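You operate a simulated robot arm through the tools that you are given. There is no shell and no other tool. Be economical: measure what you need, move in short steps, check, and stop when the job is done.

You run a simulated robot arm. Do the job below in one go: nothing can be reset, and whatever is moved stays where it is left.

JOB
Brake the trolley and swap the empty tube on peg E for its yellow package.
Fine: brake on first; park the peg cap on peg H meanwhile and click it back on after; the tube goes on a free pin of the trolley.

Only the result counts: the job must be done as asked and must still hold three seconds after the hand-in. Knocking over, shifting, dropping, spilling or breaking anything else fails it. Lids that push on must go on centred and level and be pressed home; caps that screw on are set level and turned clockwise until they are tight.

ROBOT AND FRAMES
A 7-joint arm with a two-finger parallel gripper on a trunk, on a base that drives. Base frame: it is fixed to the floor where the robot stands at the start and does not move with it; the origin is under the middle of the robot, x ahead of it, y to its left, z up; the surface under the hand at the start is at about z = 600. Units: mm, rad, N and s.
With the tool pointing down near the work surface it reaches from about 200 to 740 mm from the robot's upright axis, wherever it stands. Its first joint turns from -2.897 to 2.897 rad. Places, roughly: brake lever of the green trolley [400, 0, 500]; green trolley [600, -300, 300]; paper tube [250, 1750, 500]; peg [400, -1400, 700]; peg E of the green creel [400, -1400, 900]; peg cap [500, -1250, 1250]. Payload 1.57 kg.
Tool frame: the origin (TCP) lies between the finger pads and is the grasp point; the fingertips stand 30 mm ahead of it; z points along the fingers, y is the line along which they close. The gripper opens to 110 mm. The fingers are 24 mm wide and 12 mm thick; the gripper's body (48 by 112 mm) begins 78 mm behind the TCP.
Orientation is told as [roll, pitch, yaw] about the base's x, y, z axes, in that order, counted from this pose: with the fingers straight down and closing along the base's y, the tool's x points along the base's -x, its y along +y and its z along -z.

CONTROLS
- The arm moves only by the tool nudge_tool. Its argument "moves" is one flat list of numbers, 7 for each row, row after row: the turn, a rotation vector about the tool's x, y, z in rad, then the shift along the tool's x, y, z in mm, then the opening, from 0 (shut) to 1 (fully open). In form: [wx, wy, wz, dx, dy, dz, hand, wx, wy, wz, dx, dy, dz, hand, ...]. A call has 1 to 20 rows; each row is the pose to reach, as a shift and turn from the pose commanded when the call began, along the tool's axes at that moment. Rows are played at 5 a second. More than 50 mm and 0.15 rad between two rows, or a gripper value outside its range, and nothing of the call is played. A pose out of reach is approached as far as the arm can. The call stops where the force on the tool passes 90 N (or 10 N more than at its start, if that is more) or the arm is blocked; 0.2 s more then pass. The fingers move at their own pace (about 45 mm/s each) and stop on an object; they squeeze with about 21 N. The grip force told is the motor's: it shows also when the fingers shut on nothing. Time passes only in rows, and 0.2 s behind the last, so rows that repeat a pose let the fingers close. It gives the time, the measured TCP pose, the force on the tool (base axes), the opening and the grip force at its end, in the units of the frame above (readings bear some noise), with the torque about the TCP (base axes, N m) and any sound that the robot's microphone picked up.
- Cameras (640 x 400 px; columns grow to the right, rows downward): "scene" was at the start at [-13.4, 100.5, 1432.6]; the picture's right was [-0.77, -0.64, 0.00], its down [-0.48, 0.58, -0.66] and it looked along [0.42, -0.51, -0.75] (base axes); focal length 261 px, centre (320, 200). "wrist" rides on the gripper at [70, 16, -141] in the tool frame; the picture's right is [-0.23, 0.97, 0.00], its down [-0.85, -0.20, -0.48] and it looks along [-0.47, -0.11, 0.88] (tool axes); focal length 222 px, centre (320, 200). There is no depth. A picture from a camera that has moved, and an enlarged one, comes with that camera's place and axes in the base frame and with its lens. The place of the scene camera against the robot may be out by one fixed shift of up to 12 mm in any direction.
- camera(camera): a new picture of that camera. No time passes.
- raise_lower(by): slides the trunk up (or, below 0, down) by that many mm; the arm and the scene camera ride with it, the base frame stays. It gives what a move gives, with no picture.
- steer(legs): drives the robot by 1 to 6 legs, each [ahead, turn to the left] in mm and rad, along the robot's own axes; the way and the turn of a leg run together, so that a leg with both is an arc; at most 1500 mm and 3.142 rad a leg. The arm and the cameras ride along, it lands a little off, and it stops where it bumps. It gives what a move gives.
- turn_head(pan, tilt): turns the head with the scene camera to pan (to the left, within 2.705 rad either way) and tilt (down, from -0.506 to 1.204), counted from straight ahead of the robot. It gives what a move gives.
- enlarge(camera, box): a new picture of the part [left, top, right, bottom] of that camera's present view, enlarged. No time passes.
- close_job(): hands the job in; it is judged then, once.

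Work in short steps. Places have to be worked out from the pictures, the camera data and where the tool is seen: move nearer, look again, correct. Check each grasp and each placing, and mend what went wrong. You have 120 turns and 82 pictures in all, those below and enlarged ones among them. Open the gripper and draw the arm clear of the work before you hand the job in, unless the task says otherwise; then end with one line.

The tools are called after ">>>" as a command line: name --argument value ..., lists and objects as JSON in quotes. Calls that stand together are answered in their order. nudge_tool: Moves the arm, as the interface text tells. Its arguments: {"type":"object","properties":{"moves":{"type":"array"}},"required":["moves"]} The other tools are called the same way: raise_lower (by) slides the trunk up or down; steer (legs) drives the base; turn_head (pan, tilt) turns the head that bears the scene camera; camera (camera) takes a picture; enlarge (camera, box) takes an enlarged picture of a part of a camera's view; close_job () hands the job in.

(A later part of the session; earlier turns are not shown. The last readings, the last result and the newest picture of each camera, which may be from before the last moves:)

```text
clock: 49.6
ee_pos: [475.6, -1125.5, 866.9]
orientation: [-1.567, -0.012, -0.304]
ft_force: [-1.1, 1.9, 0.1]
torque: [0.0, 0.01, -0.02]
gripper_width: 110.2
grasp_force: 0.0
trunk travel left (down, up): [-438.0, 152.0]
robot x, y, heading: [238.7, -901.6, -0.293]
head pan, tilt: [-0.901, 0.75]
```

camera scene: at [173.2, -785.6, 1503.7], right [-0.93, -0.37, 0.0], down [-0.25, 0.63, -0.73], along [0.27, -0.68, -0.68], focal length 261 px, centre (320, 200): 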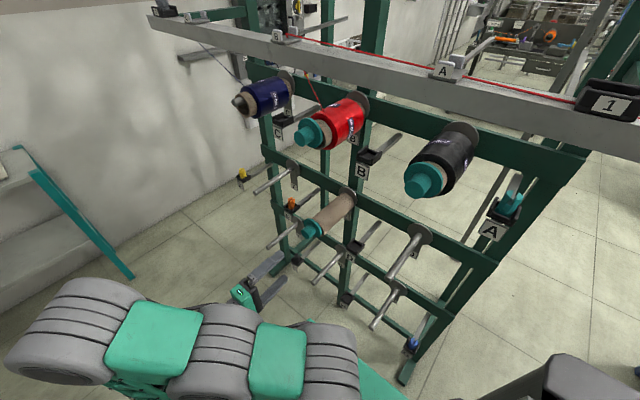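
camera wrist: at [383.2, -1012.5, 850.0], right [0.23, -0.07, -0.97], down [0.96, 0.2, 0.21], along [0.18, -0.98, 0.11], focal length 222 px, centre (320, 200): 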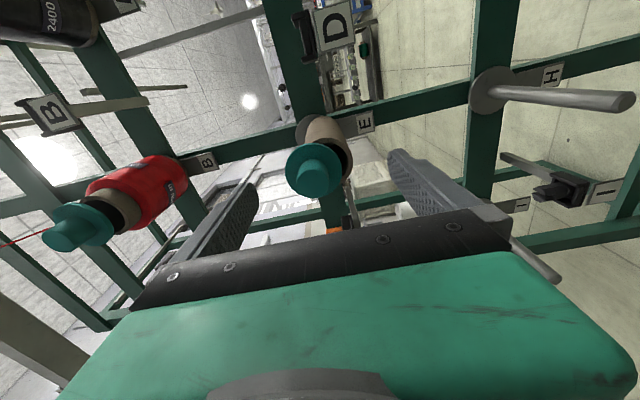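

Re-aimed offsets are 31 sideways, 12 up and 123 forward. I'll advance 80 first and check it's reached.

>>> nudge_tool --moves '[0, 0, 0, 31, -12, 0, 0.7, 0, 0, 0, 31, -12, 40, 0.7, 0, 0, 0, 31, -12, 80, 0.7]'

>>> camera --camera "wrist"

```text
clock: 50.0
ee_pos: [463.9, -1118.7, 874.9]
orientation: [-1.552, -0.049, -0.275]
ft_force: [24.7, -10.3, 13.2]
torque: [2.14, 0.28, -3.81]
gripper_width: 76.6
grasp_force: 0.1
trunk travel left (down, up): [-438.0, 152.0]
robot x, y, heading: [239.0, -903.2, -0.292]
head pan, tilt: [-0.901, 0.75]
stopped in row 2: the force on the tool passed its limit at 230 N (the readings are from after the stop); the commanded pose is now the measured one
```

```text
42 pictures are left
camera wrist: at [436.5, -963.2, 857.3], right [0.27, -0.06, -0.96], down [0.94, 0.23, 0.25], along [0.21, -0.97, 0.12], focal length 222 px, centre (320, 200)
```

wrist: 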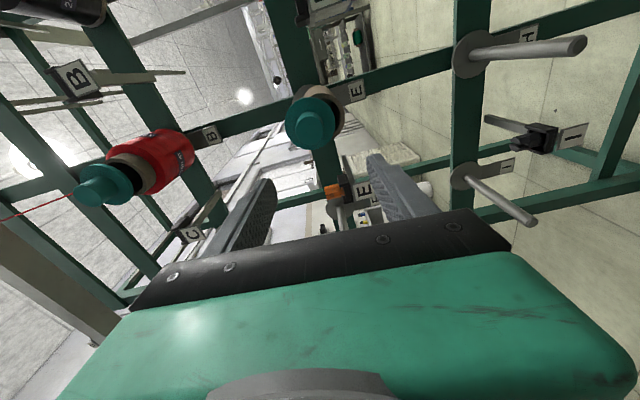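

Something on the hand's near side pushed back hard when it moved sideways. I'll look before going further.

>>> camera --camera "scene"

>>> turn_head --pan -0.3 --tilt 1.1

>>> camera --camera "scene"

```text
41 pictures are left
camera scene: at [252.9, -809.5, 1503.7], right [-0.93, -0.37, 0.0], down [-0.25, 0.63, -0.73], along [0.27, -0.68, -0.68], focal length 261 px, centre (320, 200)
```

scene: 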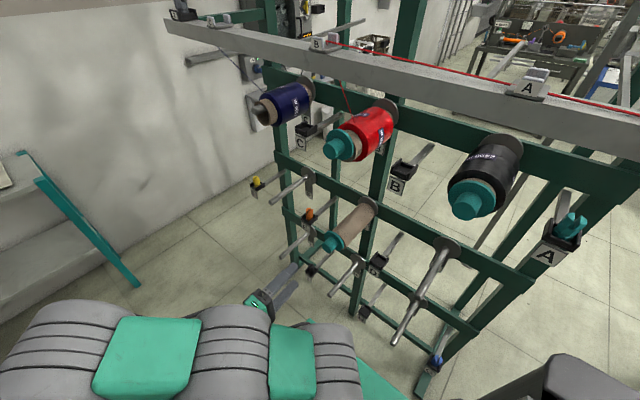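

```text
clock: 51.0
ee_pos: [463.9, -1119.6, 872.4]
orientation: [-1.555, -0.049, -0.276]
ft_force: [50.8, -16.2, 7.6]
torque: [1.18, -0.39, -8.16]
gripper_width: 77.1
grasp_force: 0.0
trunk travel left (down, up): [-438.0, 152.0]
robot x, y, heading: [235.4, -905.6, -0.29]
head pan, tilt: [-0.3, 1.1]
```

```text
40 pictures are left
camera scene: at [273.6, -767.4, 1478.0], right [-0.56, -0.83, 0.0], down [-0.74, 0.5, -0.45], along [0.38, -0.25, -0.89], focal length 261 px, centre (320, 200)
```

scene: 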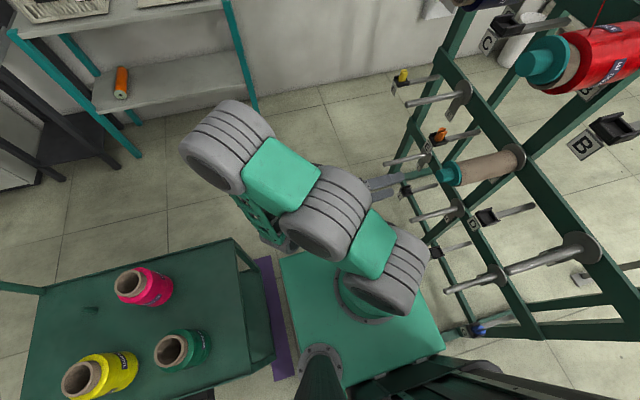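

The hand is folded back under the robot's own upper arm, so this pose is too close in. I'll release it, back the base out 330 mm, and use a diagonal approach: with the fingers closing vertically, the tool may come at any horizontal angle.

>>> nudge_tool --moves '[0, 0, 0, -15, 0, 0, 0.7, 0, 0, 0, -40, 0, 0, 0.7]'

>>> steer --legs '[[-330, 0]]'

```text
clock: 51.6
ee_pos: [498.7, -1128.7, 878.3]
orientation: [-1.557, -0.042, -0.275]
ft_force: [-0.1, 0.0, 0.5]
torque: [0.04, -0.02, 0.01]
gripper_width: 77.0
grasp_force: 0.1
trunk travel left (down, up): [-438.0, 152.0]
robot x, y, heading: [238.4, -902.2, -0.286]
head pan, tilt: [-0.3, 1.1]
```

```text
clock: 53.8
ee_pos: [180.6, -1033.0, 878.5]
orientation: [-1.555, -0.046, -0.278]
ft_force: [0.1, 0.1, -0.7]
torque: [0.03, -0.01, -0.01]
gripper_width: 77.4
grasp_force: 0.1
trunk travel left (down, up): [-438.0, 152.0]
robot x, y, heading: [-84.3, -807.6, -0.294]
head pan, tilt: [-0.3, 1.1]
```

The robot is clear. I'll rotate the tool 45° about the vertical to point diagonally and extend it to a pre-grasp pose about 100 mm short of the knob.

>>> nudge_tool --moves '[0, -0.131, -0.01, -33, 0, 10, 1, 0, -0.262, -0.02, -66, 0, 20, 1, 0, -0.393, -0.025, -98, 0, 30, 1, 0, -0.524, -0.03, -131, 0, 40, 1, 0, -0.655, -0.04, -164, 0, 50, 1, 0.016, -0.785, -0.046, -196, 0, 60, 1]'

>>> turn_head --pan -0.75 --tilt 0.7

>>> camera --camera "scene"

>>> camera --camera "wrist"

```text
clock: 55.4
ee_pos: [383.2, -1147.1, 931.0]
orientation: [-1.653, -0.082, 0.509]
ft_force: [0.7, -0.4, -0.9]
torque: [-0.05, -0.01, 0.04]
gripper_width: 110.3
grasp_force: 0.1
out of reach, approached as far as the arm can: row 1, 2, 3, 4, 5
trunk travel left (down, up): [-438.0, 152.0]
robot x, y, heading: [-82.7, -807.4, -0.293]
head pan, tilt: [-0.3, 1.1]
stopped in row 6: the arm was blocked; the commanded pose is now the measured one
```

```text
clock: 56.3
ee_pos: [382.2, -1145.9, 928.5]
orientation: [-1.651, -0.084, 0.508]
ft_force: [0.2, -0.4, -0.5]
torque: [-0.01, 0.01, 0.01]
gripper_width: 110.1
grasp_force: 0.0
trunk travel left (down, up): [-438.0, 152.0]
robot x, y, heading: [-82.6, -806.5, -0.292]
head pan, tilt: [-0.75, 0.7]
```

```text
39 pictures are left
camera scene: at [-55.3, -709.3, 1507.9], right [-0.86, -0.5, 0.0], down [-0.32, 0.56, -0.76], along [0.38, -0.66, -0.64], focal length 261 px, centre (320, 200)
```

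scene: 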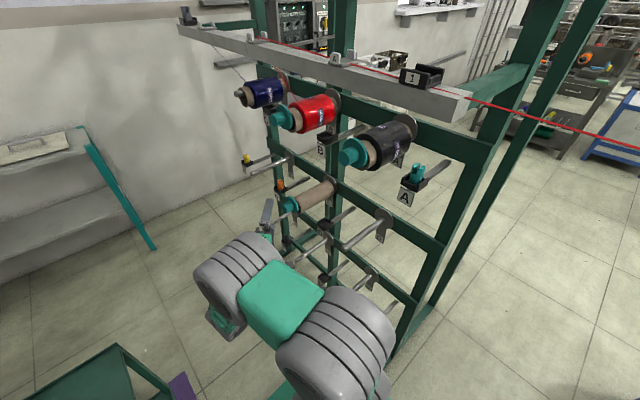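

```text
38 pictures are left
camera wrist: at [255.9, -1057.5, 896.5], right [0.31, 0.08, -0.95], down [0.49, 0.84, 0.23], along [0.81, -0.54, 0.22], focal length 222 px, centre (320, 200)
```

wrist: 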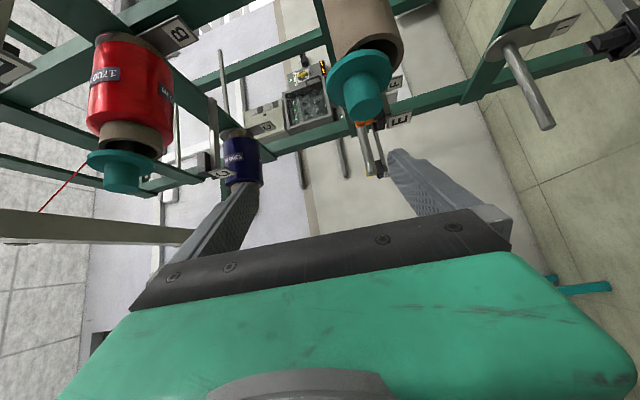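

This diagonal configuration works well. I'll lower the trunk 50 mm, level the tool and settle at the pre-grasp pose.

>>> raise_lower --by -50

>>> nudge_tool --moves '[-0.04, 0, -0.042, 14, -1, -2, 1, -0.082, 0, -0.084, 28, -3, -5, 1, -0.082, 0, -0.084, 28, -3, -5, 1]'

>>> camera --camera "wrist"

```text
clock: 57.2
ee_pos: [383.1, -1147.4, 879.9]
orientation: [-1.652, -0.084, 0.508]
ft_force: [1.1, 0.1, 0.4]
torque: [0.0, -0.03, -0.03]
gripper_width: 110.2
grasp_force: 0.0
trunk travel left (down, up): [-388.0, 202.0]
robot x, y, heading: [-84.1, -809.1, -0.295]
head pan, tilt: [-0.75, 0.7]
```

```text
clock: 58.0
ee_pos: [355.7, -1155.7, 879.4]
orientation: [-1.57, 0.003, 0.506]
ft_force: [0.9, 0.2, 0.3]
torque: [0.01, 0.02, -0.02]
gripper_width: 109.9
grasp_force: 0.1
trunk travel left (down, up): [-388.0, 202.0]
robot x, y, heading: [-83.1, -805.0, -0.295]
head pan, tilt: [-0.75, 0.7]
```

```text
37 pictures are left
camera wrist: at [225.8, -1066.1, 863.7], right [0.2, 0.11, -0.97], down [0.52, 0.83, 0.2], along [0.83, -0.54, 0.11], focal length 222 px, centre (320, 200)
```

wrist: 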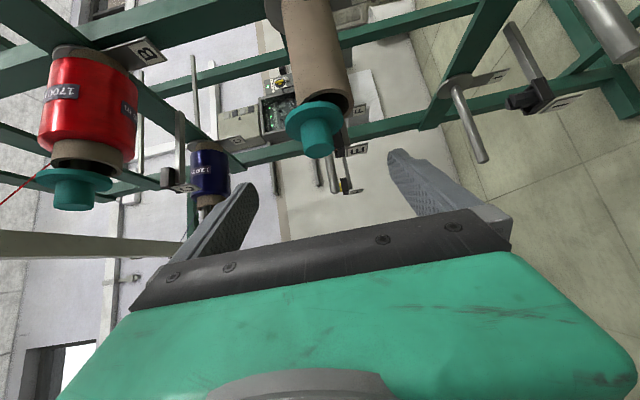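

The pose was reached exactly, and the knob ray agrees (about (407,-1246,881)). I'll advance 86 mm and close on the knob.

>>> nudge_tool --moves '[0, 0, 0, 0, -1, 30, 0.7, 0, 0, 0, 0, -1, 60, 0.7, 0, 0, 0, 0, -1, 75, 0.7, 0, 0, 0, 0, -1, 86, 0.7]'

>>> enlarge --camera "wrist" --box '[200, 80, 440, 230]'

>>> enlarge --camera "scene" --box '[230, 150, 390, 250]'

```text
clock: 59.0
ee_pos: [395.5, -1233.2, 880.8]
orientation: [-1.57, 0.003, 0.508]
ft_force: [0.0, -1.1, -0.2]
torque: [-0.03, -0.04, 0.01]
gripper_width: 77.0
grasp_force: 0.1
trunk travel left (down, up): [-388.0, 202.0]
robot x, y, heading: [-82.7, -810.2, -0.295]
head pan, tilt: [-0.75, 0.7]
```

```text
2.67 times, centred on (320, 155) of wrist
camera zoom: at [267.0, -1142.6, 865.1], right [0.2, 0.11, -0.97], down [0.52, 0.83, 0.2], along [0.83, -0.54, 0.11], focal length 592 px, centre (320, 320)
```

zoom: 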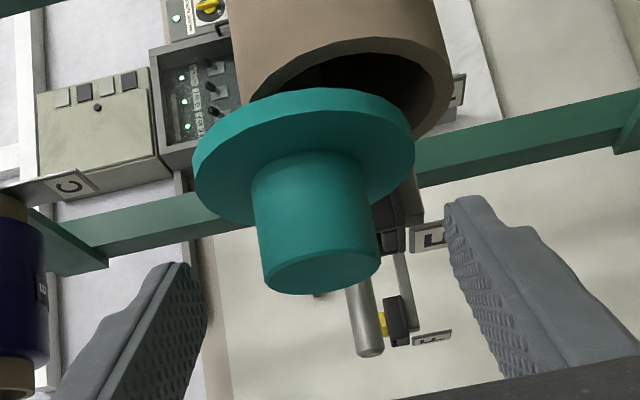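

```text
4.00 times, centred on (310, 200) of scene
camera zoom: at [-55.4, -709.4, 1458.0], right [-0.86, -0.5, 0.0], down [-0.32, 0.56, -0.77], along [0.38, -0.66, -0.64], focal length 1043 px, centre (360, 200)
```

zoom: 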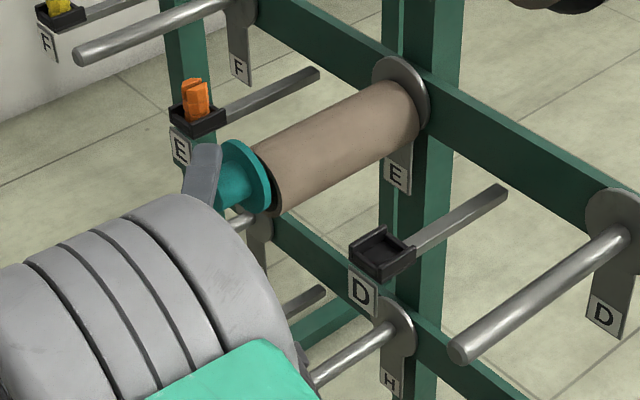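

The fingers straddle the knob with the tips just shy of the flange. I'll close and hold.

>>> nudge_tool --moves '[0, 0, 0, 0, 0, 0, 0, 0, 0, 0, 0, 0, 0, 0, 0, 0, 0, 0, 0, 0, 0, 0, 0, 0, 0, 0, 0, 0]'

>>> enlarge --camera "wrist" --box '[200, 80, 440, 230]'

```text
clock: 60.0
ee_pos: [396.7, -1233.2, 880.4]
orientation: [-1.571, 0.002, 0.506]
ft_force: [-0.4, -0.8, -0.7]
torque: [0.05, -0.02, 0.03]
gripper_width: 34.5
grasp_force: 20.7
trunk travel left (down, up): [-388.0, 202.0]
robot x, y, heading: [-81.6, -810.5, -0.289]
head pan, tilt: [-0.75, 0.7]
```

```text
2.67 times, centred on (320, 155) of wrist
camera zoom: at [267.0, -1142.5, 864.9], right [0.2, 0.11, -0.97], down [0.52, 0.83, 0.2], along [0.83, -0.54, 0.11], focal length 592 px, centre (320, 320)
```

zoom: 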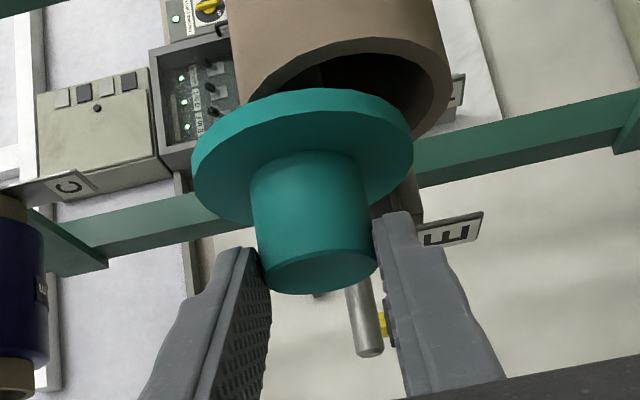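

The grip is firm at 34.5 mm, centred at z 880.4. I'll pull the cap straight off along the peg axis.

>>> nudge_tool --moves '[0, 0, 0, -3.6, 0, -3.5, 0, 0, 0, 0, -7.2, 0, -7, 0, 0, 0, 0, -14.3, 0, -13.9, 0, 0, 0, 0, -25, 0, -24.4, 0, 0, 0, 0, -39, 0, -38, 0, 0, 0, 0, -54, 0, -52, 0]'

>>> camera --camera "wrist"

>>> enlarge --camera "scene" --box '[230, 150, 390, 250]'

```text
clock: 61.4
ee_pos: [419.7, -1159.4, 880.0]
orientation: [-1.569, 0.0, 0.505]
ft_force: [-0.2, -0.5, -0.9]
torque: [0.0, 0.01, 0.03]
gripper_width: 34.3
grasp_force: 21.0
trunk travel left (down, up): [-388.0, 202.0]
robot x, y, heading: [-85.2, -807.2, -0.292]
head pan, tilt: [-0.75, 0.7]
```

```text
33 pictures are left
camera wrist: at [290.7, -1069.9, 864.6], right [0.2, 0.11, -0.97], down [0.52, 0.83, 0.2], along [0.83, -0.54, 0.11], focal length 222 px, centre (320, 200)
```

wrist: 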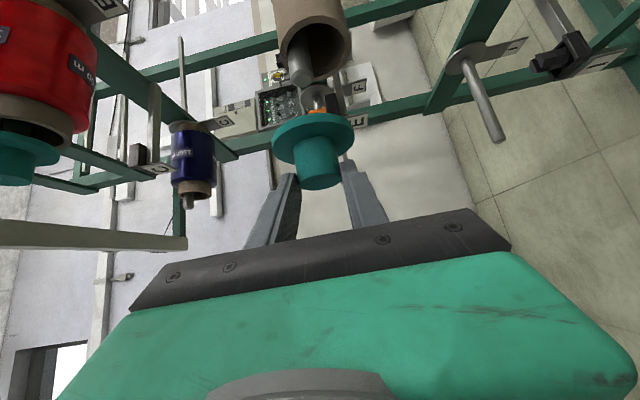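

```text
4.00 times, centred on (310, 200) of scene
camera zoom: at [-55.4, -709.5, 1458.0], right [-0.86, -0.5, 0.0], down [-0.32, 0.56, -0.76], along [0.38, -0.66, -0.64], focal length 1043 px, centre (360, 200)
```

zoom: 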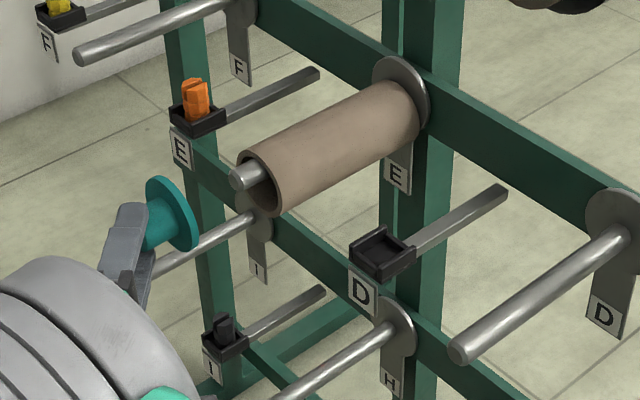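

The cap is off and held level, with the peg E tip near (395,-1275,880). H sits directly below E, by my measure about 320 mm, so I'll lower the trunk 320 mm and measure H.

>>> raise_lower --by -320

>>> camera --camera "wrist"

>>> enlarge --camera "scene" --box '[210, 120, 450, 270]'

```text
clock: 64.6
ee_pos: [420.9, -1160.3, 560.1]
orientation: [-1.571, 0.0, 0.505]
ft_force: [0.3, -1.0, -0.5]
torque: [0.0, 0.0, -0.02]
gripper_width: 34.1
grasp_force: 20.9
trunk travel left (down, up): [-68.0, 522.0]
robot x, y, heading: [-79.0, -808.1, -0.294]
head pan, tilt: [-0.75, 0.7]
```

```text
31 pictures are left
camera wrist: at [290.7, -1070.1, 544.7], right [0.2, 0.11, -0.97], down [0.52, 0.83, 0.2], along [0.83, -0.54, 0.11], focal length 222 px, centre (320, 200)
```

wrist: 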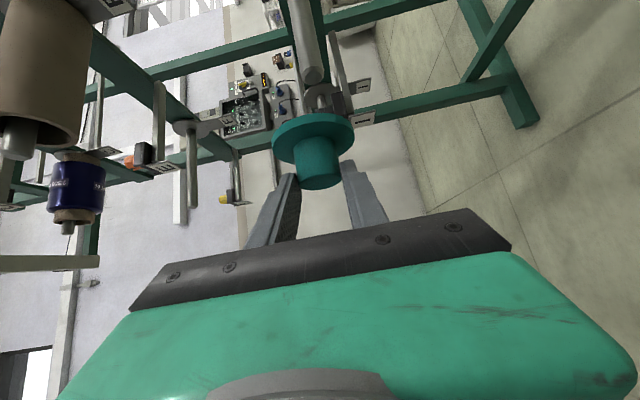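

```text
2.67 times, centred on (330, 195) of scene
camera zoom: at [-55.4, -709.4, 1138.0], right [-0.86, -0.5, 0.0], down [-0.32, 0.56, -0.76], along [0.38, -0.66, -0.64], focal length 696 px, centre (293, 213)
```

zoom: 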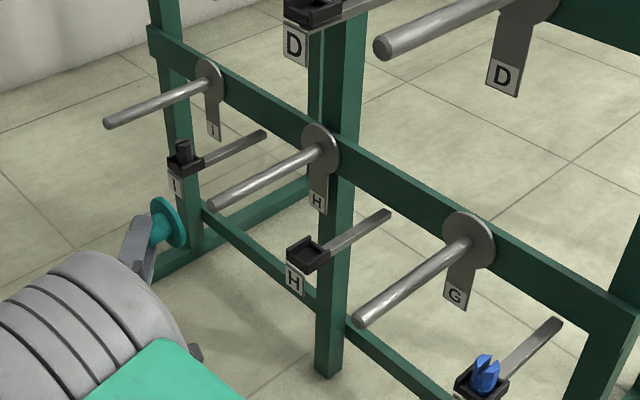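

H's tip appears about 10 mm lower than E's did in the same relative view. I'll enlarge to refine.

>>> enlarge --camera "wrist" --box '[240, 50, 400, 150]'

```text
4.00 times, centred on (320, 100) of wrist
camera zoom: at [290.7, -1070.1, 544.7], right [0.2, 0.11, -0.97], down [0.52, 0.83, 0.2], along [0.83, -0.54, 0.11], focal length 888 px, centre (320, 600)
```

zoom: 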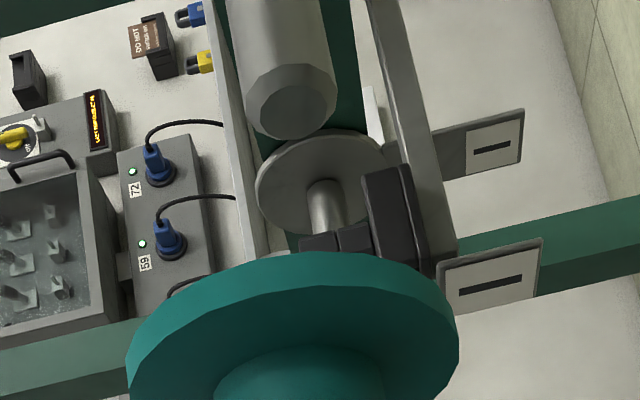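

H's tip resolves to z≈551 (E's tip by the same method gave 880, matching the grip). I'll drop 9.5 mm and retrace the pull path to push the cap onto H.

>>> nudge_tool --moves '[0, 0, 0, 0, 9.5, 0, 0, 0, 0, 0, 14.4, 9.5, 13.9, 0, 0, 0, 0, 28.8, 9.5, 27.7, 0, 0, 0, 0, 36, 9.5, 34.6, 0, 0, 0, 0, 39.6, 9.5, 38.1, 0, 0, 0, 0, 43.2, 9.5, 41.6, 0, 0, 0, 0, 46.8, 9.5, 45, 0, 0, 0, 0, 50.4, 9.5, 48.5, 0]'

>>> enlarge --camera "scene" --box '[230, 150, 390, 250]'

```text
clock: 66.4
ee_pos: [397.3, -1226.9, 549.5]
orientation: [-1.568, 0.002, 0.505]
ft_force: [-1.0, 0.3, 1.1]
torque: [0.02, -0.01, 0.02]
gripper_width: 34.4
grasp_force: 20.9
trunk travel left (down, up): [-68.0, 522.0]
robot x, y, heading: [-86.3, -806.1, -0.295]
head pan, tilt: [-0.75, 0.7]
```

```text
4.00 times, centred on (310, 200) of scene
camera zoom: at [-55.4, -709.4, 1138.0], right [-0.86, -0.5, 0.0], down [-0.32, 0.56, -0.76], along [0.38, -0.66, -0.64], focal length 1043 px, centre (360, 200)
```

zoom: 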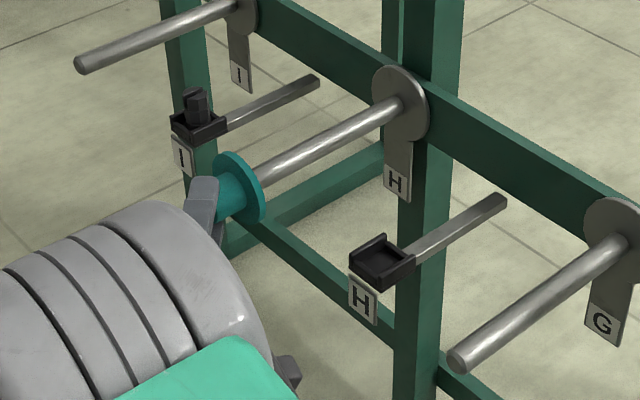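

The cap is centred on H and meets no force yet. I'll continue pressing in 2 mm steps until it clicks or forces up.

>>> nudge_tool --moves '[0, 0, 0, 1.4, 0, 1.4, 0, 0, 0, 0, 2.9, 0, 2.8, 0, 0, 0, 0, 4.3, 0, 4.2, 0, 0, 0, 0, 5.8, 0, 5.5, 0, 0, 0, 0, 7.2, 0, 6.9, 0]'

>>> enlarge --camera "scene" --box '[230, 150, 390, 250]'

```text
clock: 67.6
ee_pos: [396.8, -1235.5, 550.1]
orientation: [-1.57, 0.001, 0.507]
ft_force: [-0.9, 19.1, -0.2]
torque: [0.08, 0.0, 0.04]
gripper_width: 34.7
grasp_force: 20.9
trunk travel left (down, up): [-68.0, 522.0]
robot x, y, heading: [-82.1, -812.5, -0.288]
head pan, tilt: [-0.75, 0.7]
```

```text
4.00 times, centred on (310, 200) of scene
camera zoom: at [-55.6, -708.5, 1137.9], right [-0.86, -0.5, 0.0], down [-0.32, 0.56, -0.77], along [0.39, -0.66, -0.64], focal length 1043 px, centre (360, 200)
```

zoom: 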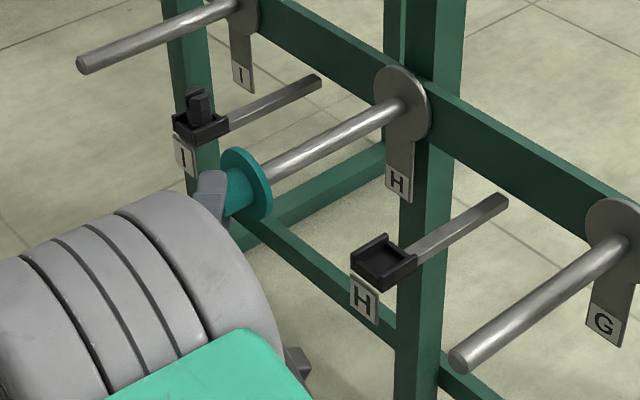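

19 N of resistance has appeared at about the seated depth. I'll press a little more to be sure it's home.

>>> nudge_tool --moves '[0, 0, 0, 1.4, 0, 1.4, 0, 0, 0, 0, 2.9, 0, 2.8, 0, 0, 0, 0, 4.3, 0, 4.2, 0]'

```text
clock: 68.4
ee_pos: [394.8, -1242.4, 551.2]
orientation: [-1.569, -0.001, 0.506]
ft_force: [9.9, 15.4, -1.3]
torque: [0.11, -0.06, 0.38]
gripper_width: 34.5
grasp_force: 21.3
trunk travel left (down, up): [-68.0, 522.0]
robot x, y, heading: [-82.5, -806.7, -0.294]
head pan, tilt: [-0.75, 0.7]
```

The fingers began slipping along the knob at about 18 N. I'll open, back off, and check the seat visually.

>>> nudge_tool --moves '[0, 0, 0, 0, 0, 0, 0.7, 0, 0, 0, 0, 0, 0, 0.7, 0, 0, 0, 0, 0, -40, 0.7, 0, 0, 0, 0, 0, -85, 0.7]'

>>> enlarge --camera "scene" --box '[260, 150, 356, 210]'

>>> enlarge --camera "wrist" --box '[240, 80, 400, 180]'

```text
clock: 69.4
ee_pos: [352.2, -1166.0, 548.6]
orientation: [-1.568, 0.001, 0.505]
ft_force: [0.4, 0.1, 0.2]
torque: [-0.03, -0.02, 0.02]
gripper_width: 76.6
grasp_force: 0.1
trunk travel left (down, up): [-68.0, 522.0]
robot x, y, heading: [-83.2, -808.6, -0.296]
head pan, tilt: [-0.75, 0.7]
```

```text
6.67 times, centred on (308, 180) of scene
camera zoom: at [-55.2, -709.5, 1138.0], right [-0.86, -0.5, 0.0], down [-0.32, 0.56, -0.76], along [0.38, -0.66, -0.64], focal length 1739 px, centre (400, 333)
```

zoom: 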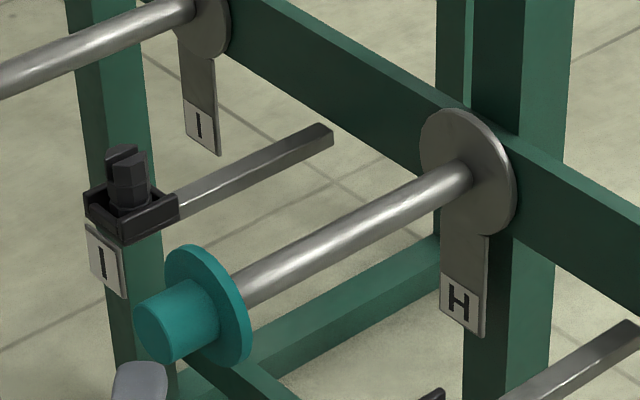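

```text
4.00 times, centred on (320, 130) of wrist
camera zoom: at [222.4, -1076.0, 532.6], right [0.2, 0.11, -0.97], down [0.52, 0.83, 0.2], along [0.83, -0.54, 0.11], focal length 888 px, centre (320, 480)
```

zoom: 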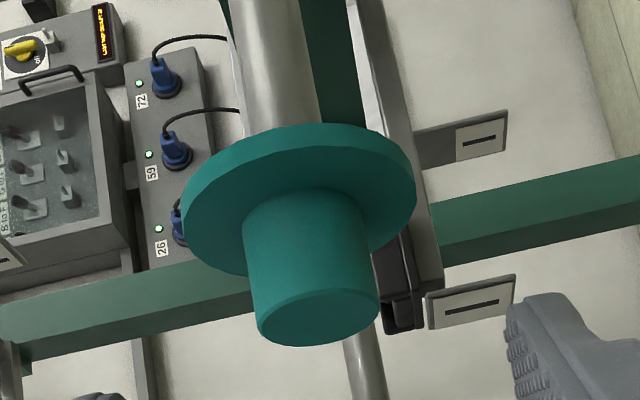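

The cap sits level and coaxial on H. I'll raise the trunk back to E's height and look at the bare tube.

>>> raise_lower --by 317

>>> camera --camera "wrist"

```text
clock: 72.5
ee_pos: [350.9, -1167.1, 866.4]
orientation: [-1.569, 0.001, 0.504]
ft_force: [0.3, -0.2, 0.0]
torque: [0.0, -0.01, 0.01]
gripper_width: 77.3
grasp_force: 0.0
trunk travel left (down, up): [-385.0, 205.0]
robot x, y, heading: [-84.7, -804.3, -0.297]
head pan, tilt: [-0.75, 0.7]
```

```text
24 pictures are left
camera wrist: at [222.7, -1076.1, 849.5], right [0.2, 0.11, -0.97], down [0.52, 0.83, 0.2], along [0.83, -0.54, 0.11], focal length 222 px, centre (320, 200)
```

wrist: 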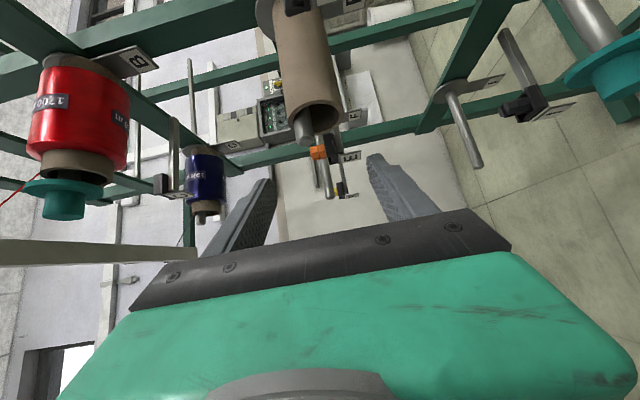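

Tube end centre is at about (385,-1299,868) with a 60-65 mm diameter. I'll shift 50 mm sideways and advance 141 mm so the open fingers straddle its front end.

>>> nudge_tool --moves '[0, 0, 0, 25, 0, 0, 1, 0, 0, 0, 50, 0, 10, 1, 0, 0, 0, 50, 0, 10, 1, 0, 0, 0, 50, 0, 45, 1, 0, 0, 0, 50, 0, 80, 1, 0, 0, 0, 50, 0, 110, 1, 0, 0, 0, 50, 0, 141, 1]'

>>> camera --camera "wrist"

>>> enlarge --camera "scene" --box '[210, 130, 402, 250]'

```text
clock: 74.1
ee_pos: [375.6, -1313.8, 866.3]
orientation: [-1.57, 0.002, 0.507]
ft_force: [0.0, 0.5, 0.5]
torque: [-0.01, 0.05, 0.02]
gripper_width: 110.1
grasp_force: 0.0
trunk travel left (down, up): [-385.0, 205.0]
robot x, y, heading: [-83.1, -809.9, -0.293]
head pan, tilt: [-0.75, 0.7]
```

```text
23 pictures are left
camera wrist: at [246.2, -1223.5, 850.0], right [0.2, 0.11, -0.97], down [0.52, 0.83, 0.2], along [0.83, -0.54, 0.11], focal length 222 px, centre (320, 200)
```

wrist: 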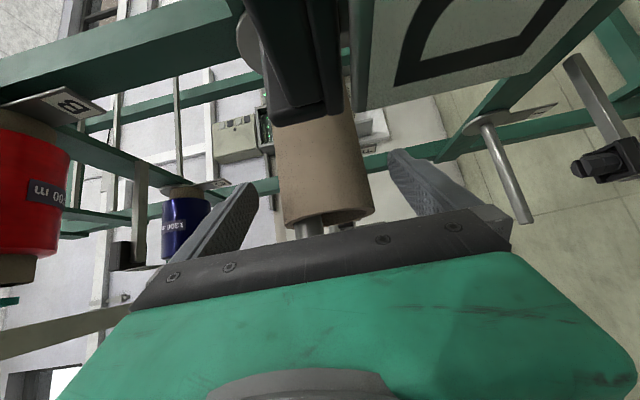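

```text
3.33 times, centred on (306, 190) of scene
camera zoom: at [-55.3, -709.2, 1455.0], right [-0.86, -0.5, 0.0], down [-0.32, 0.56, -0.77], along [0.38, -0.66, -0.64], focal length 869 px, centre (367, 233)
```

zoom: 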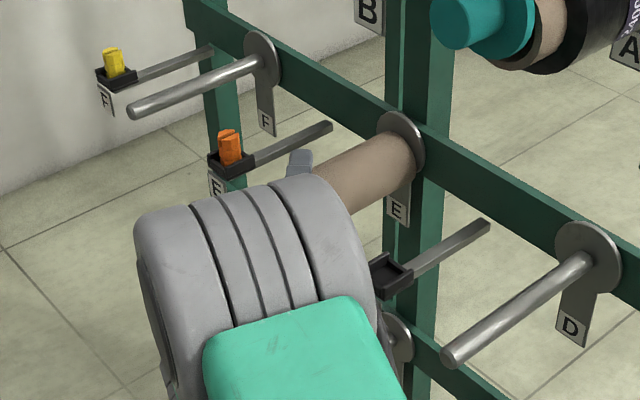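

The tube is centred between the fingers, and the D box is near the wrist camera but clear. I'll close the gripper.

>>> nudge_tool --moves '[0, 0, 0, 0, 0, 0, 0, 0, 0, 0, 0, 0, 0, 0, 0, 0, 0, 0, 0, 0, 0, 0, 0, 0, 0, 0, 0, 0, 0, 0, 0, 0, 0, 0, 0]'

```text
clock: 75.3
ee_pos: [374.7, -1313.3, 866.6]
orientation: [-1.569, 0.001, 0.504]
ft_force: [1.5, 0.0, -1.0]
torque: [0.06, -0.02, -0.03]
gripper_width: 67.0
grasp_force: 20.9
trunk travel left (down, up): [-385.0, 205.0]
robot x, y, heading: [-81.6, -806.9, -0.291]
head pan, tilt: [-0.75, 0.7]
```

The tube is gripped at 67 mm. I'll lift 12 mm to centre it around the peg, then draw it off along the axis.

>>> nudge_tool --moves '[0, 0, 0, 0, -6, 0, 0, 0, 0, 0, 0, -12, 0, 0, 0, 0, 0, -14, -12, -14, 0, 0, 0, 0, -35, -12, -34, 0, 0, 0, 0, -60, -12, -59, 0, 0, 0, 0, -85, -12, -83, 0, 0, 0, 0, -110, -12, -108, 0, 0, 0, 0, -132, -12, -130, 0, 0, 0, 0, -152, -12, -149, 0]'

>>> camera --camera "wrist"

```text
clock: 77.3
ee_pos: [436.8, -1110.9, 877.8]
orientation: [-1.569, -0.001, 0.504]
ft_force: [0.0, -0.5, -0.9]
torque: [0.08, -0.03, 0.01]
gripper_width: 66.9
grasp_force: 21.0
trunk travel left (down, up): [-385.0, 205.0]
robot x, y, heading: [-83.4, -807.9, -0.296]
head pan, tilt: [-0.75, 0.7]
```

```text
21 pictures are left
camera wrist: at [307.7, -1019.6, 861.8], right [0.2, 0.11, -0.97], down [0.52, 0.83, 0.2], along [0.83, -0.54, 0.11], focal length 222 px, centre (320, 200)
```

wrist: 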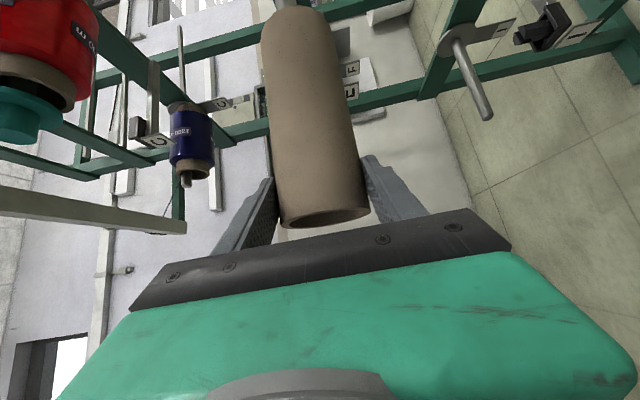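

The tube is off or nearly off the peg. I'll draw it back 40 mm more, then roll it 90° about the creel direction so it hangs vertically with the tool pitched 45° forward and down.

>>> nudge_tool --moves '[0, 0, 0, -15, 0, -14, 0, 0, 0, 0, -29, 0, -28, 0, -0.1, 0, 0.1023, -32, 0, -28, 0, -0.2, 0, 0.2045, -32, 0, -28, 0, -0.3, 0, 0.307, -32, 0, -28, 0, -0.4, 0, 0.409, -32, 0, -28, 0, -0.5, 0, 0.511, -32, 0, -28, 0, -0.6, 0, 0.614, -32, 0, -28, 0, -0.7, 0, 0.716, -32, 0, -28, 0, -0.8, 0, 0.818, -32, 0, -28, 0, -0.9, 0, 0.92, -32, 0, -28, 0, -1.0, 0, 1.025, -32, 0, -28, 0, -1.095, 0, 1.125, -32, 0, -28, 0]'

>>> camera --camera "scene"

```text
clock: 80.1
ee_pos: [451.3, -1071.3, 877.0]
orientation: [0.001, -0.798, -0.296]
ft_force: [-0.5, 0.2, -1.8]
torque: [0.02, -0.01, 0.0]
gripper_width: 66.7
grasp_force: 21.6
trunk travel left (down, up): [-385.0, 205.0]
robot x, y, heading: [-80.6, -803.3, -0.293]
head pan, tilt: [-0.75, 0.7]
```

```text
20 pictures are left
camera scene: at [-55.3, -709.3, 1455.0], right [-0.86, -0.5, 0.0], down [-0.32, 0.56, -0.76], along [0.38, -0.66, -0.64], focal length 261 px, centre (320, 200)
```

scene: 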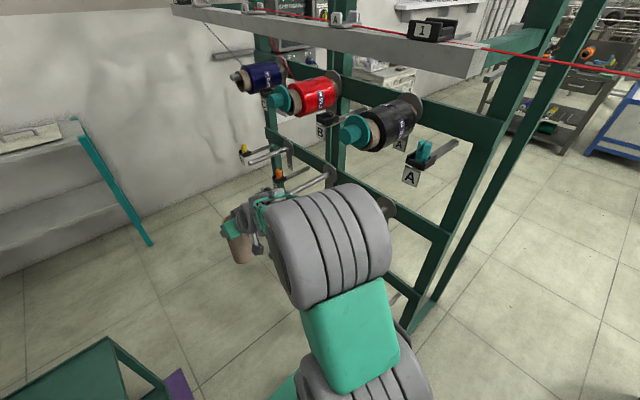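

The tube hangs vertically and is held firmly. I'll swing the arm left, away from the creel, then back out and drive round to the near face of the trolley.

>>> nudge_tool --moves '[0, 0, 0, 0, 30, 0, 0, 0, 0, 0, 0, 65, 0, 0, 0, 0, 0, 0, 100, 0, 0, 0, 0, 0, 0, 130, 0, 0]'

>>> steer --legs '[[-405, 0], [0, 1.571], [776, 0], [0, -1.571]]'

>>> turn_head --pan -0.1 --tilt 0.75

>>> camera --camera "scene"

```text
clock: 81.1
ee_pos: [489.0, -946.2, 874.9]
orientation: [-0.002, -0.798, -0.293]
ft_force: [-0.2, 0.9, -1.6]
torque: [-0.01, 0.0, -0.04]
gripper_width: 67.0
grasp_force: 21.1
trunk travel left (down, up): [-385.0, 205.0]
robot x, y, heading: [-81.8, -808.7, -0.292]
head pan, tilt: [-0.75, 0.7]
```

```text
clock: 95.0
ee_pos: [333.2, -98.2, 875.1]
orientation: [-0.002, -0.797, -0.29]
ft_force: [0.4, 0.7, -0.8]
torque: [0.0, 0.04, -0.01]
gripper_width: 67.1
grasp_force: 21.2
trunk travel left (down, up): [-385.0, 205.0]
robot x, y, heading: [-241.3, 43.5, -0.292]
head pan, tilt: [-0.75, 0.7]
```

```text
clock: 96.0
ee_pos: [332.0, -98.0, 875.8]
orientation: [-0.001, -0.797, -0.291]
ft_force: [-0.2, 0.4, -0.6]
torque: [0.01, 0.02, -0.01]
gripper_width: 66.9
grasp_force: 20.8
trunk travel left (down, up): [-385.0, 205.0]
robot x, y, heading: [-240.5, 37.1, -0.291]
head pan, tilt: [-0.099, 0.75]
```

```text
19 pictures are left
camera scene: at [-179.7, 179.7, 1450.8], right [-0.38, -0.92, 0.0], down [-0.63, 0.26, -0.73], along [0.68, -0.28, -0.68], focal length 261 px, centre (320, 200)
```

scene: 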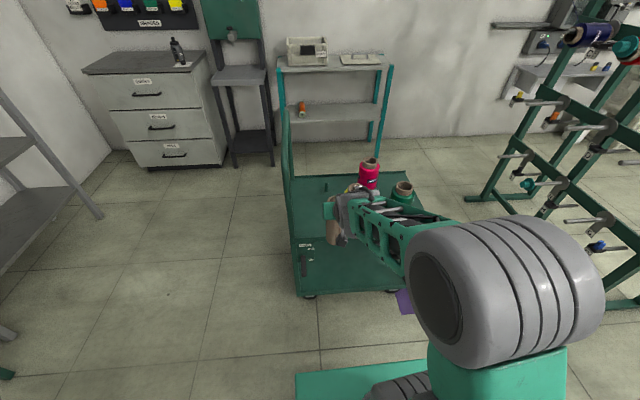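

The robot arrived well, and the free pin is visible on the deck. I'll enlarge to fix the pin and the yellow package.

>>> enlarge --camera "scene" --box '[280, 140, 440, 240]'

>>> raise_lower --by 80

>>> steer --legs '[[340, 0]]'

>>> camera --camera "wrist"

```text
4.00 times, centred on (360, 190) of scene
camera zoom: at [-179.7, 179.7, 1450.8], right [-0.38, -0.92, 0.0], down [-0.63, 0.26, -0.73], along [0.68, -0.28, -0.68], focal length 1043 px, centre (160, 240)
```

zoom: 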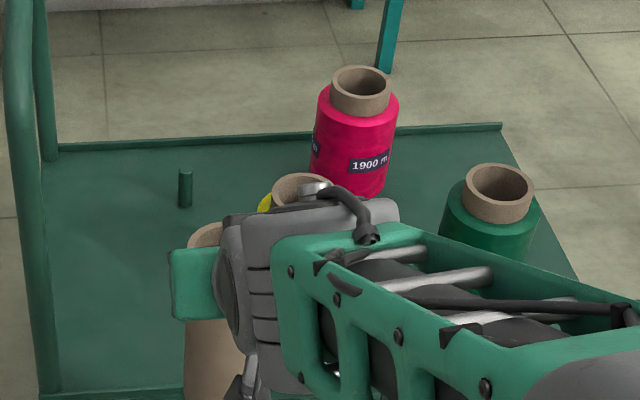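

```text
clock: 97.2
ee_pos: [332.6, -99.0, 956.1]
orientation: [-0.002, -0.798, -0.291]
ft_force: [-0.3, -0.3, -1.0]
torque: [0.03, -0.02, 0.02]
gripper_width: 67.0
grasp_force: 21.6
trunk travel left (down, up): [-465.0, 125.0]
robot x, y, heading: [-241.2, 38.6, -0.295]
head pan, tilt: [-0.099, 0.75]
```

```text
clock: 99.4
ee_pos: [654.1, -193.6, 955.6]
orientation: [-0.003, -0.798, -0.29]
ft_force: [-0.1, 0.7, -1.5]
torque: [-0.01, 0.0, -0.02]
gripper_width: 67.0
grasp_force: 20.9
trunk travel left (down, up): [-465.0, 125.0]
robot x, y, heading: [81.8, -58.4, -0.293]
head pan, tilt: [-0.099, 0.75]
```

```text
17 pictures are left
camera wrist: at [515.5, -134.1, 1004.9], right [0.43, 0.89, 0.16], down [0.19, -0.26, 0.95], along [0.88, -0.38, -0.28], focal length 222 px, centre (320, 200)
```

wrist: 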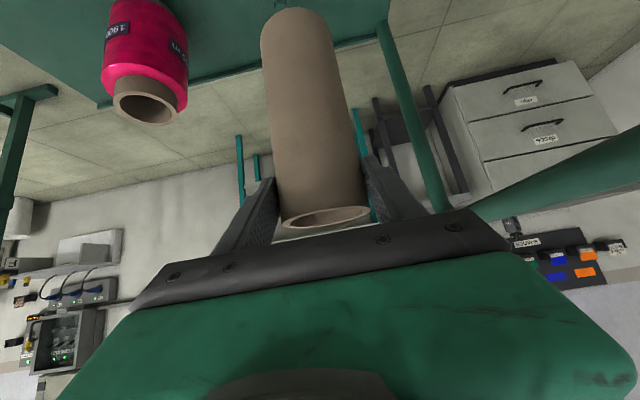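

The 67 mm tube (bore nearly 60) leaves about ±20 mm over a 17 mm pin, and my rays put the pin at roughly (722,-229), top z≈640. I'll move above it and come down to z≈815, then check from the scene camera.

>>> nudge_tool --moves '[0, 0, 0, -24, -7, 25, 0, 0, 0, 0, -49, -14, 50, 0, 0, 0, 0, -20, -14, 78, 0, 0, 0, 0, 8, -14, 106, 0, 0, 0, 0, 30, -14, 127, 0, 0, 0, 0, 51, -14, 148, 0]'

>>> enlarge --camera "scene" --box '[220, 130, 460, 280]'

```text
clock: 100.8
ee_pos: [716.3, -227.1, 816.2]
orientation: [-0.001, -0.799, -0.289]
ft_force: [0.4, 0.1, -0.5]
torque: [0.01, 0.0, -0.02]
gripper_width: 66.6
grasp_force: 21.3
trunk travel left (down, up): [-465.0, 125.0]
robot x, y, heading: [78.3, -53.9, -0.289]
head pan, tilt: [-0.099, 0.75]
```

```text
2.67 times, centred on (340, 205) of scene
camera zoom: at [141.4, 83.8, 1530.8], right [-0.38, -0.93, 0.0], down [-0.63, 0.26, -0.73], along [0.68, -0.28, -0.68], focal length 696 px, centre (267, 187)
```

zoom: 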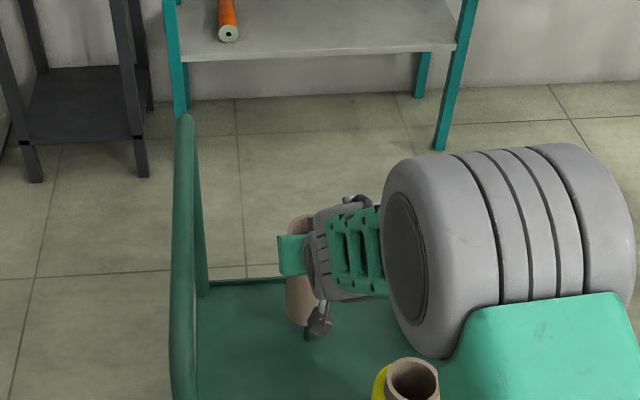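

The pin base shows exactly where predicted beneath the tube. I'll lower in small steps until the tube meets the deck.

>>> nudge_tool --moves '[0, 0, 0, 18, 0, 17.5, 0, 0, 0, 0, 36, 0, 35, 0, 0, 0, 0, 48, 0, 46.5, 0, 0, 0, 0, 53, 0, 51.5, 0, 0, 0, 0, 56, 0, 55, 0, 0, 0, 0, 59, 0, 58, 0, 0, 0, 0, 61.5, 0, 60, 0, 0, 0, 0, 64, 0, 62.5, 0]'

```text
clock: 102.6
ee_pos: [717.1, -226.5, 729.1]
orientation: [-0.001, -0.8, -0.286]
ft_force: [1.3, 1.1, 22.9]
torque: [-0.11, -0.29, 0.0]
gripper_width: 67.2
grasp_force: 21.7
trunk travel left (down, up): [-465.0, 125.0]
robot x, y, heading: [79.4, -55.7, -0.293]
head pan, tilt: [-0.099, 0.75]
```

Contact at z 729 with 23 N means the tube stands on the deck over the pin. I'll ease up, open, and retreat along the tool axis.

>>> nudge_tool --moves '[0, 0, 0, -1.5, 0, -1.5, 0, 0, 0, 0, -1.5, 0, -1.5, 1, 0, 0, 0, -1.5, 0, -1.5, 1, 0, 0, 0, -1.5, 0, -1.5, 1, 0, 0, 0, -1.5, 0, -40, 1, 0, 0, 0, -1.5, 0, -85, 1, 0, 0, 0, -10, 0, -130, 1, 0, 0, 0, -20, 0, -175, 1]'

>>> camera --camera "wrist"

```text
clock: 104.4
ee_pos: [609.0, -193.1, 860.3]
orientation: [0.001, -0.796, -0.289]
ft_force: [0.1, -0.1, -0.1]
torque: [-0.02, 0.03, -0.03]
gripper_width: 110.0
grasp_force: 0.1
trunk travel left (down, up): [-465.0, 125.0]
robot x, y, heading: [81.1, -56.5, -0.293]
head pan, tilt: [-0.099, 0.75]
```

```text
15 pictures are left
camera wrist: at [470.8, -134.2, 910.6], right [0.43, 0.89, 0.16], down [0.19, -0.26, 0.95], along [0.88, -0.38, -0.28], focal length 222 px, centre (320, 200)
```

wrist: 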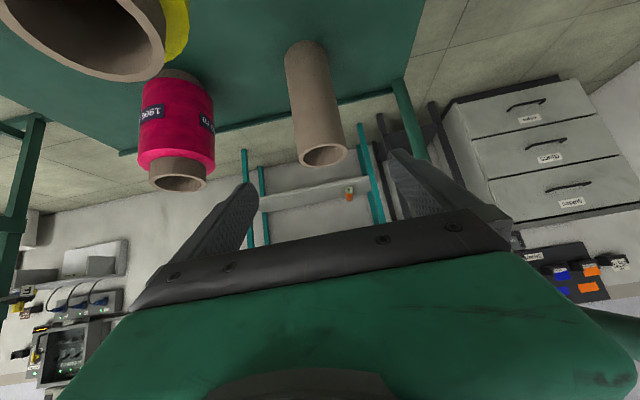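

The tube stands upright on the free pin. For yellow (top near (500,-256,771)) I need more arm room, so I'll back up 200 mm and move to a pre-grasp pose at its front.

>>> steer --legs '[[-200, 0]]'

>>> nudge_tool --moves '[0, 0, 0, 0, -40, 0, 1, 0, 0, 0, 0, -80, 0, 1, 0, 0, 0, 0, -93, 0, 1, 0, 0, 0, 9, -93, 30, 1]'

>>> camera --camera "wrist"

```text
clock: 105.9
ee_pos: [422.2, -138.1, 861.9]
orientation: [0.001, -0.798, -0.29]
ft_force: [0.1, -0.1, 0.3]
torque: [0.0, -0.04, -0.02]
gripper_width: 110.3
grasp_force: 0.0
trunk travel left (down, up): [-465.0, 125.0]
robot x, y, heading: [-108.1, 0.2, -0.291]
head pan, tilt: [-0.099, 0.75]
```

```text
clock: 106.9
ee_pos: [410.1, -230.0, 834.2]
orientation: [0.001, -0.798, -0.289]
ft_force: [0.1, -0.6, 0.0]
torque: [0.01, 0.01, -0.03]
gripper_width: 109.9
grasp_force: 0.1
trunk travel left (down, up): [-465.0, 125.0]
robot x, y, heading: [-107.1, -2.3, -0.29]
head pan, tilt: [-0.099, 0.75]
```

```text
14 pictures are left
camera wrist: at [270.7, -172.2, 884.6], right [0.43, 0.89, 0.16], down [0.19, -0.26, 0.95], along [0.88, -0.38, -0.28], focal length 222 px, centre (320, 200)
```

wrist: 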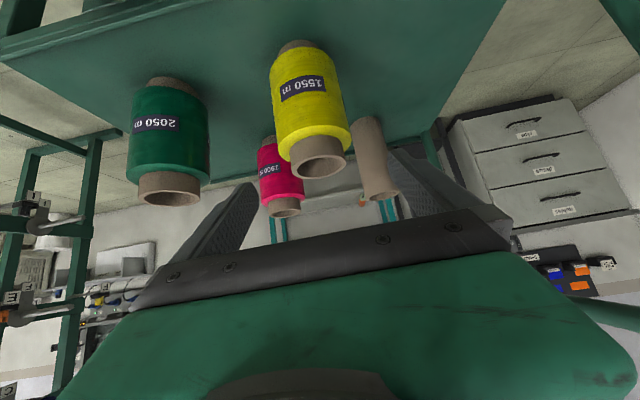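

Yellow's axis is at creel-frame (u 551, n -105), top z≈761, yarn about 98 mm wide, so it just fits the 110 mm opening. I'll advance along the tool axis most of the way and check that the fingers straddle it evenly.

>>> nudge_tool --moves '[0, 0, 0, 24.5, -3.4, 20, 1, 0, 0, 0, 24.5, -3.4, 50, 1, 0, 0, 0, 24.5, -3.4, 75, 1]'

>>> camera --camera "wrist"

```text
clock: 107.7
ee_pos: [443.9, -244.3, 764.0]
orientation: [0.001, -0.798, -0.289]
ft_force: [-0.1, 0.3, 0.1]
torque: [0.03, -0.02, 0.0]
gripper_width: 110.0
grasp_force: 0.0
trunk travel left (down, up): [-465.0, 125.0]
robot x, y, heading: [-109.7, 2.3, -0.287]
head pan, tilt: [-0.099, 0.75]
```

```text
13 pictures are left
camera wrist: at [305.0, -185.5, 813.1], right [0.43, 0.89, 0.16], down [0.19, -0.26, 0.95], along [0.88, -0.38, -0.28], focal length 222 px, centre (320, 200)
```

wrist: 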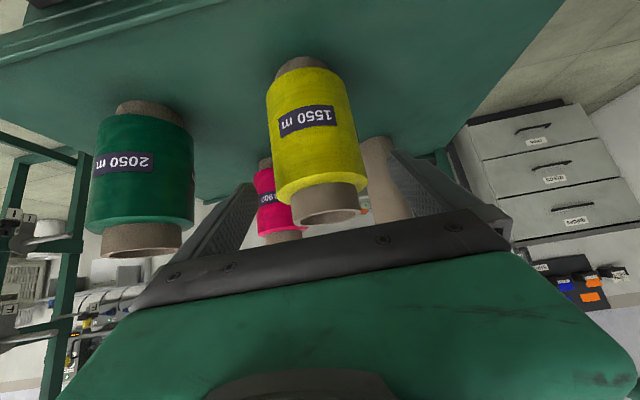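

The top resolves to n=-105, z=761, the same as before, and the TCP is on n=-105.5. I'll advance the last 70 mm and close.

>>> nudge_tool --moves '[0, 0, 0, 0, 0, 25, 1, 0, 0, 0, 0, 0, 50, 1, 0, 0, 0, 0, 0, 70, 1, 0, 0, 0, 0, 0, 70, 0, 0, 0, 0, 0, 0, 70, 0, 0, 0, 0, 0, 0, 70, 0]'

```text
clock: 109.1
ee_pos: [490.2, -257.8, 715.8]
orientation: [0.0, -0.799, -0.289]
ft_force: [-0.1, -0.6, -0.6]
torque: [0.04, -0.06, 0.01]
gripper_width: 93.2
grasp_force: 21.1
trunk travel left (down, up): [-465.0, 125.0]
robot x, y, heading: [-109.4, 1.4, -0.297]
head pan, tilt: [-0.099, 0.75]
```

Yellow is gripped at 93 mm. I'll lift straight up.

>>> nudge_tool --moves '[0, 0, 0, -7, 0, -7, 0, 0, 0, 0, -21, 0, -21, 0, 0, 0, 0, -43, 0, -42, 0, 0, 0, 0, -72, 0, -70, 0, 0, 0, 0, -100, 0, -98, 0]'

>>> raise_lower --by 80

>>> camera --camera "wrist"

```text
clock: 110.3
ee_pos: [489.5, -260.6, 854.1]
orientation: [-0.001, -0.795, -0.288]
ft_force: [0.3, 0.6, -2.5]
torque: [0.04, 0.05, 0.0]
gripper_width: 93.4
grasp_force: 21.3
trunk travel left (down, up): [-465.0, 125.0]
robot x, y, heading: [-109.2, 1.0, -0.29]
head pan, tilt: [-0.099, 0.75]
```

```text
clock: 111.5
ee_pos: [490.2, -260.2, 934.0]
orientation: [0.001, -0.794, -0.29]
ft_force: [-0.2, 0.7, -3.3]
torque: [-0.01, 0.06, -0.01]
gripper_width: 93.5
grasp_force: 20.6
trunk travel left (down, up): [-545.0, 45.0]
robot x, y, heading: [-107.9, -1.3, -0.29]
head pan, tilt: [-0.099, 0.75]
```

```text
12 pictures are left
camera wrist: at [352.0, -201.5, 984.2], right [0.43, 0.89, 0.16], down [0.19, -0.26, 0.95], along [0.88, -0.38, -0.28], focal length 222 px, centre (320, 200)
```

wrist: 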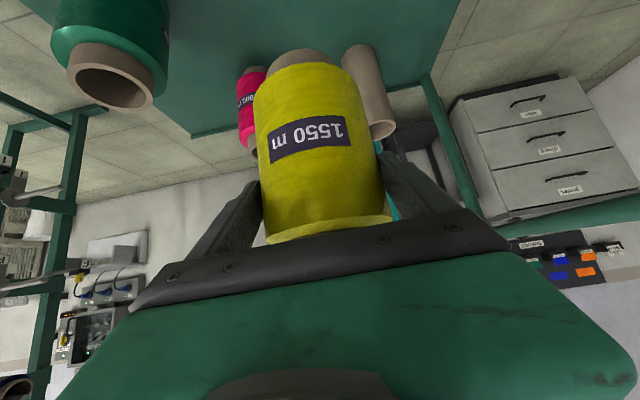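

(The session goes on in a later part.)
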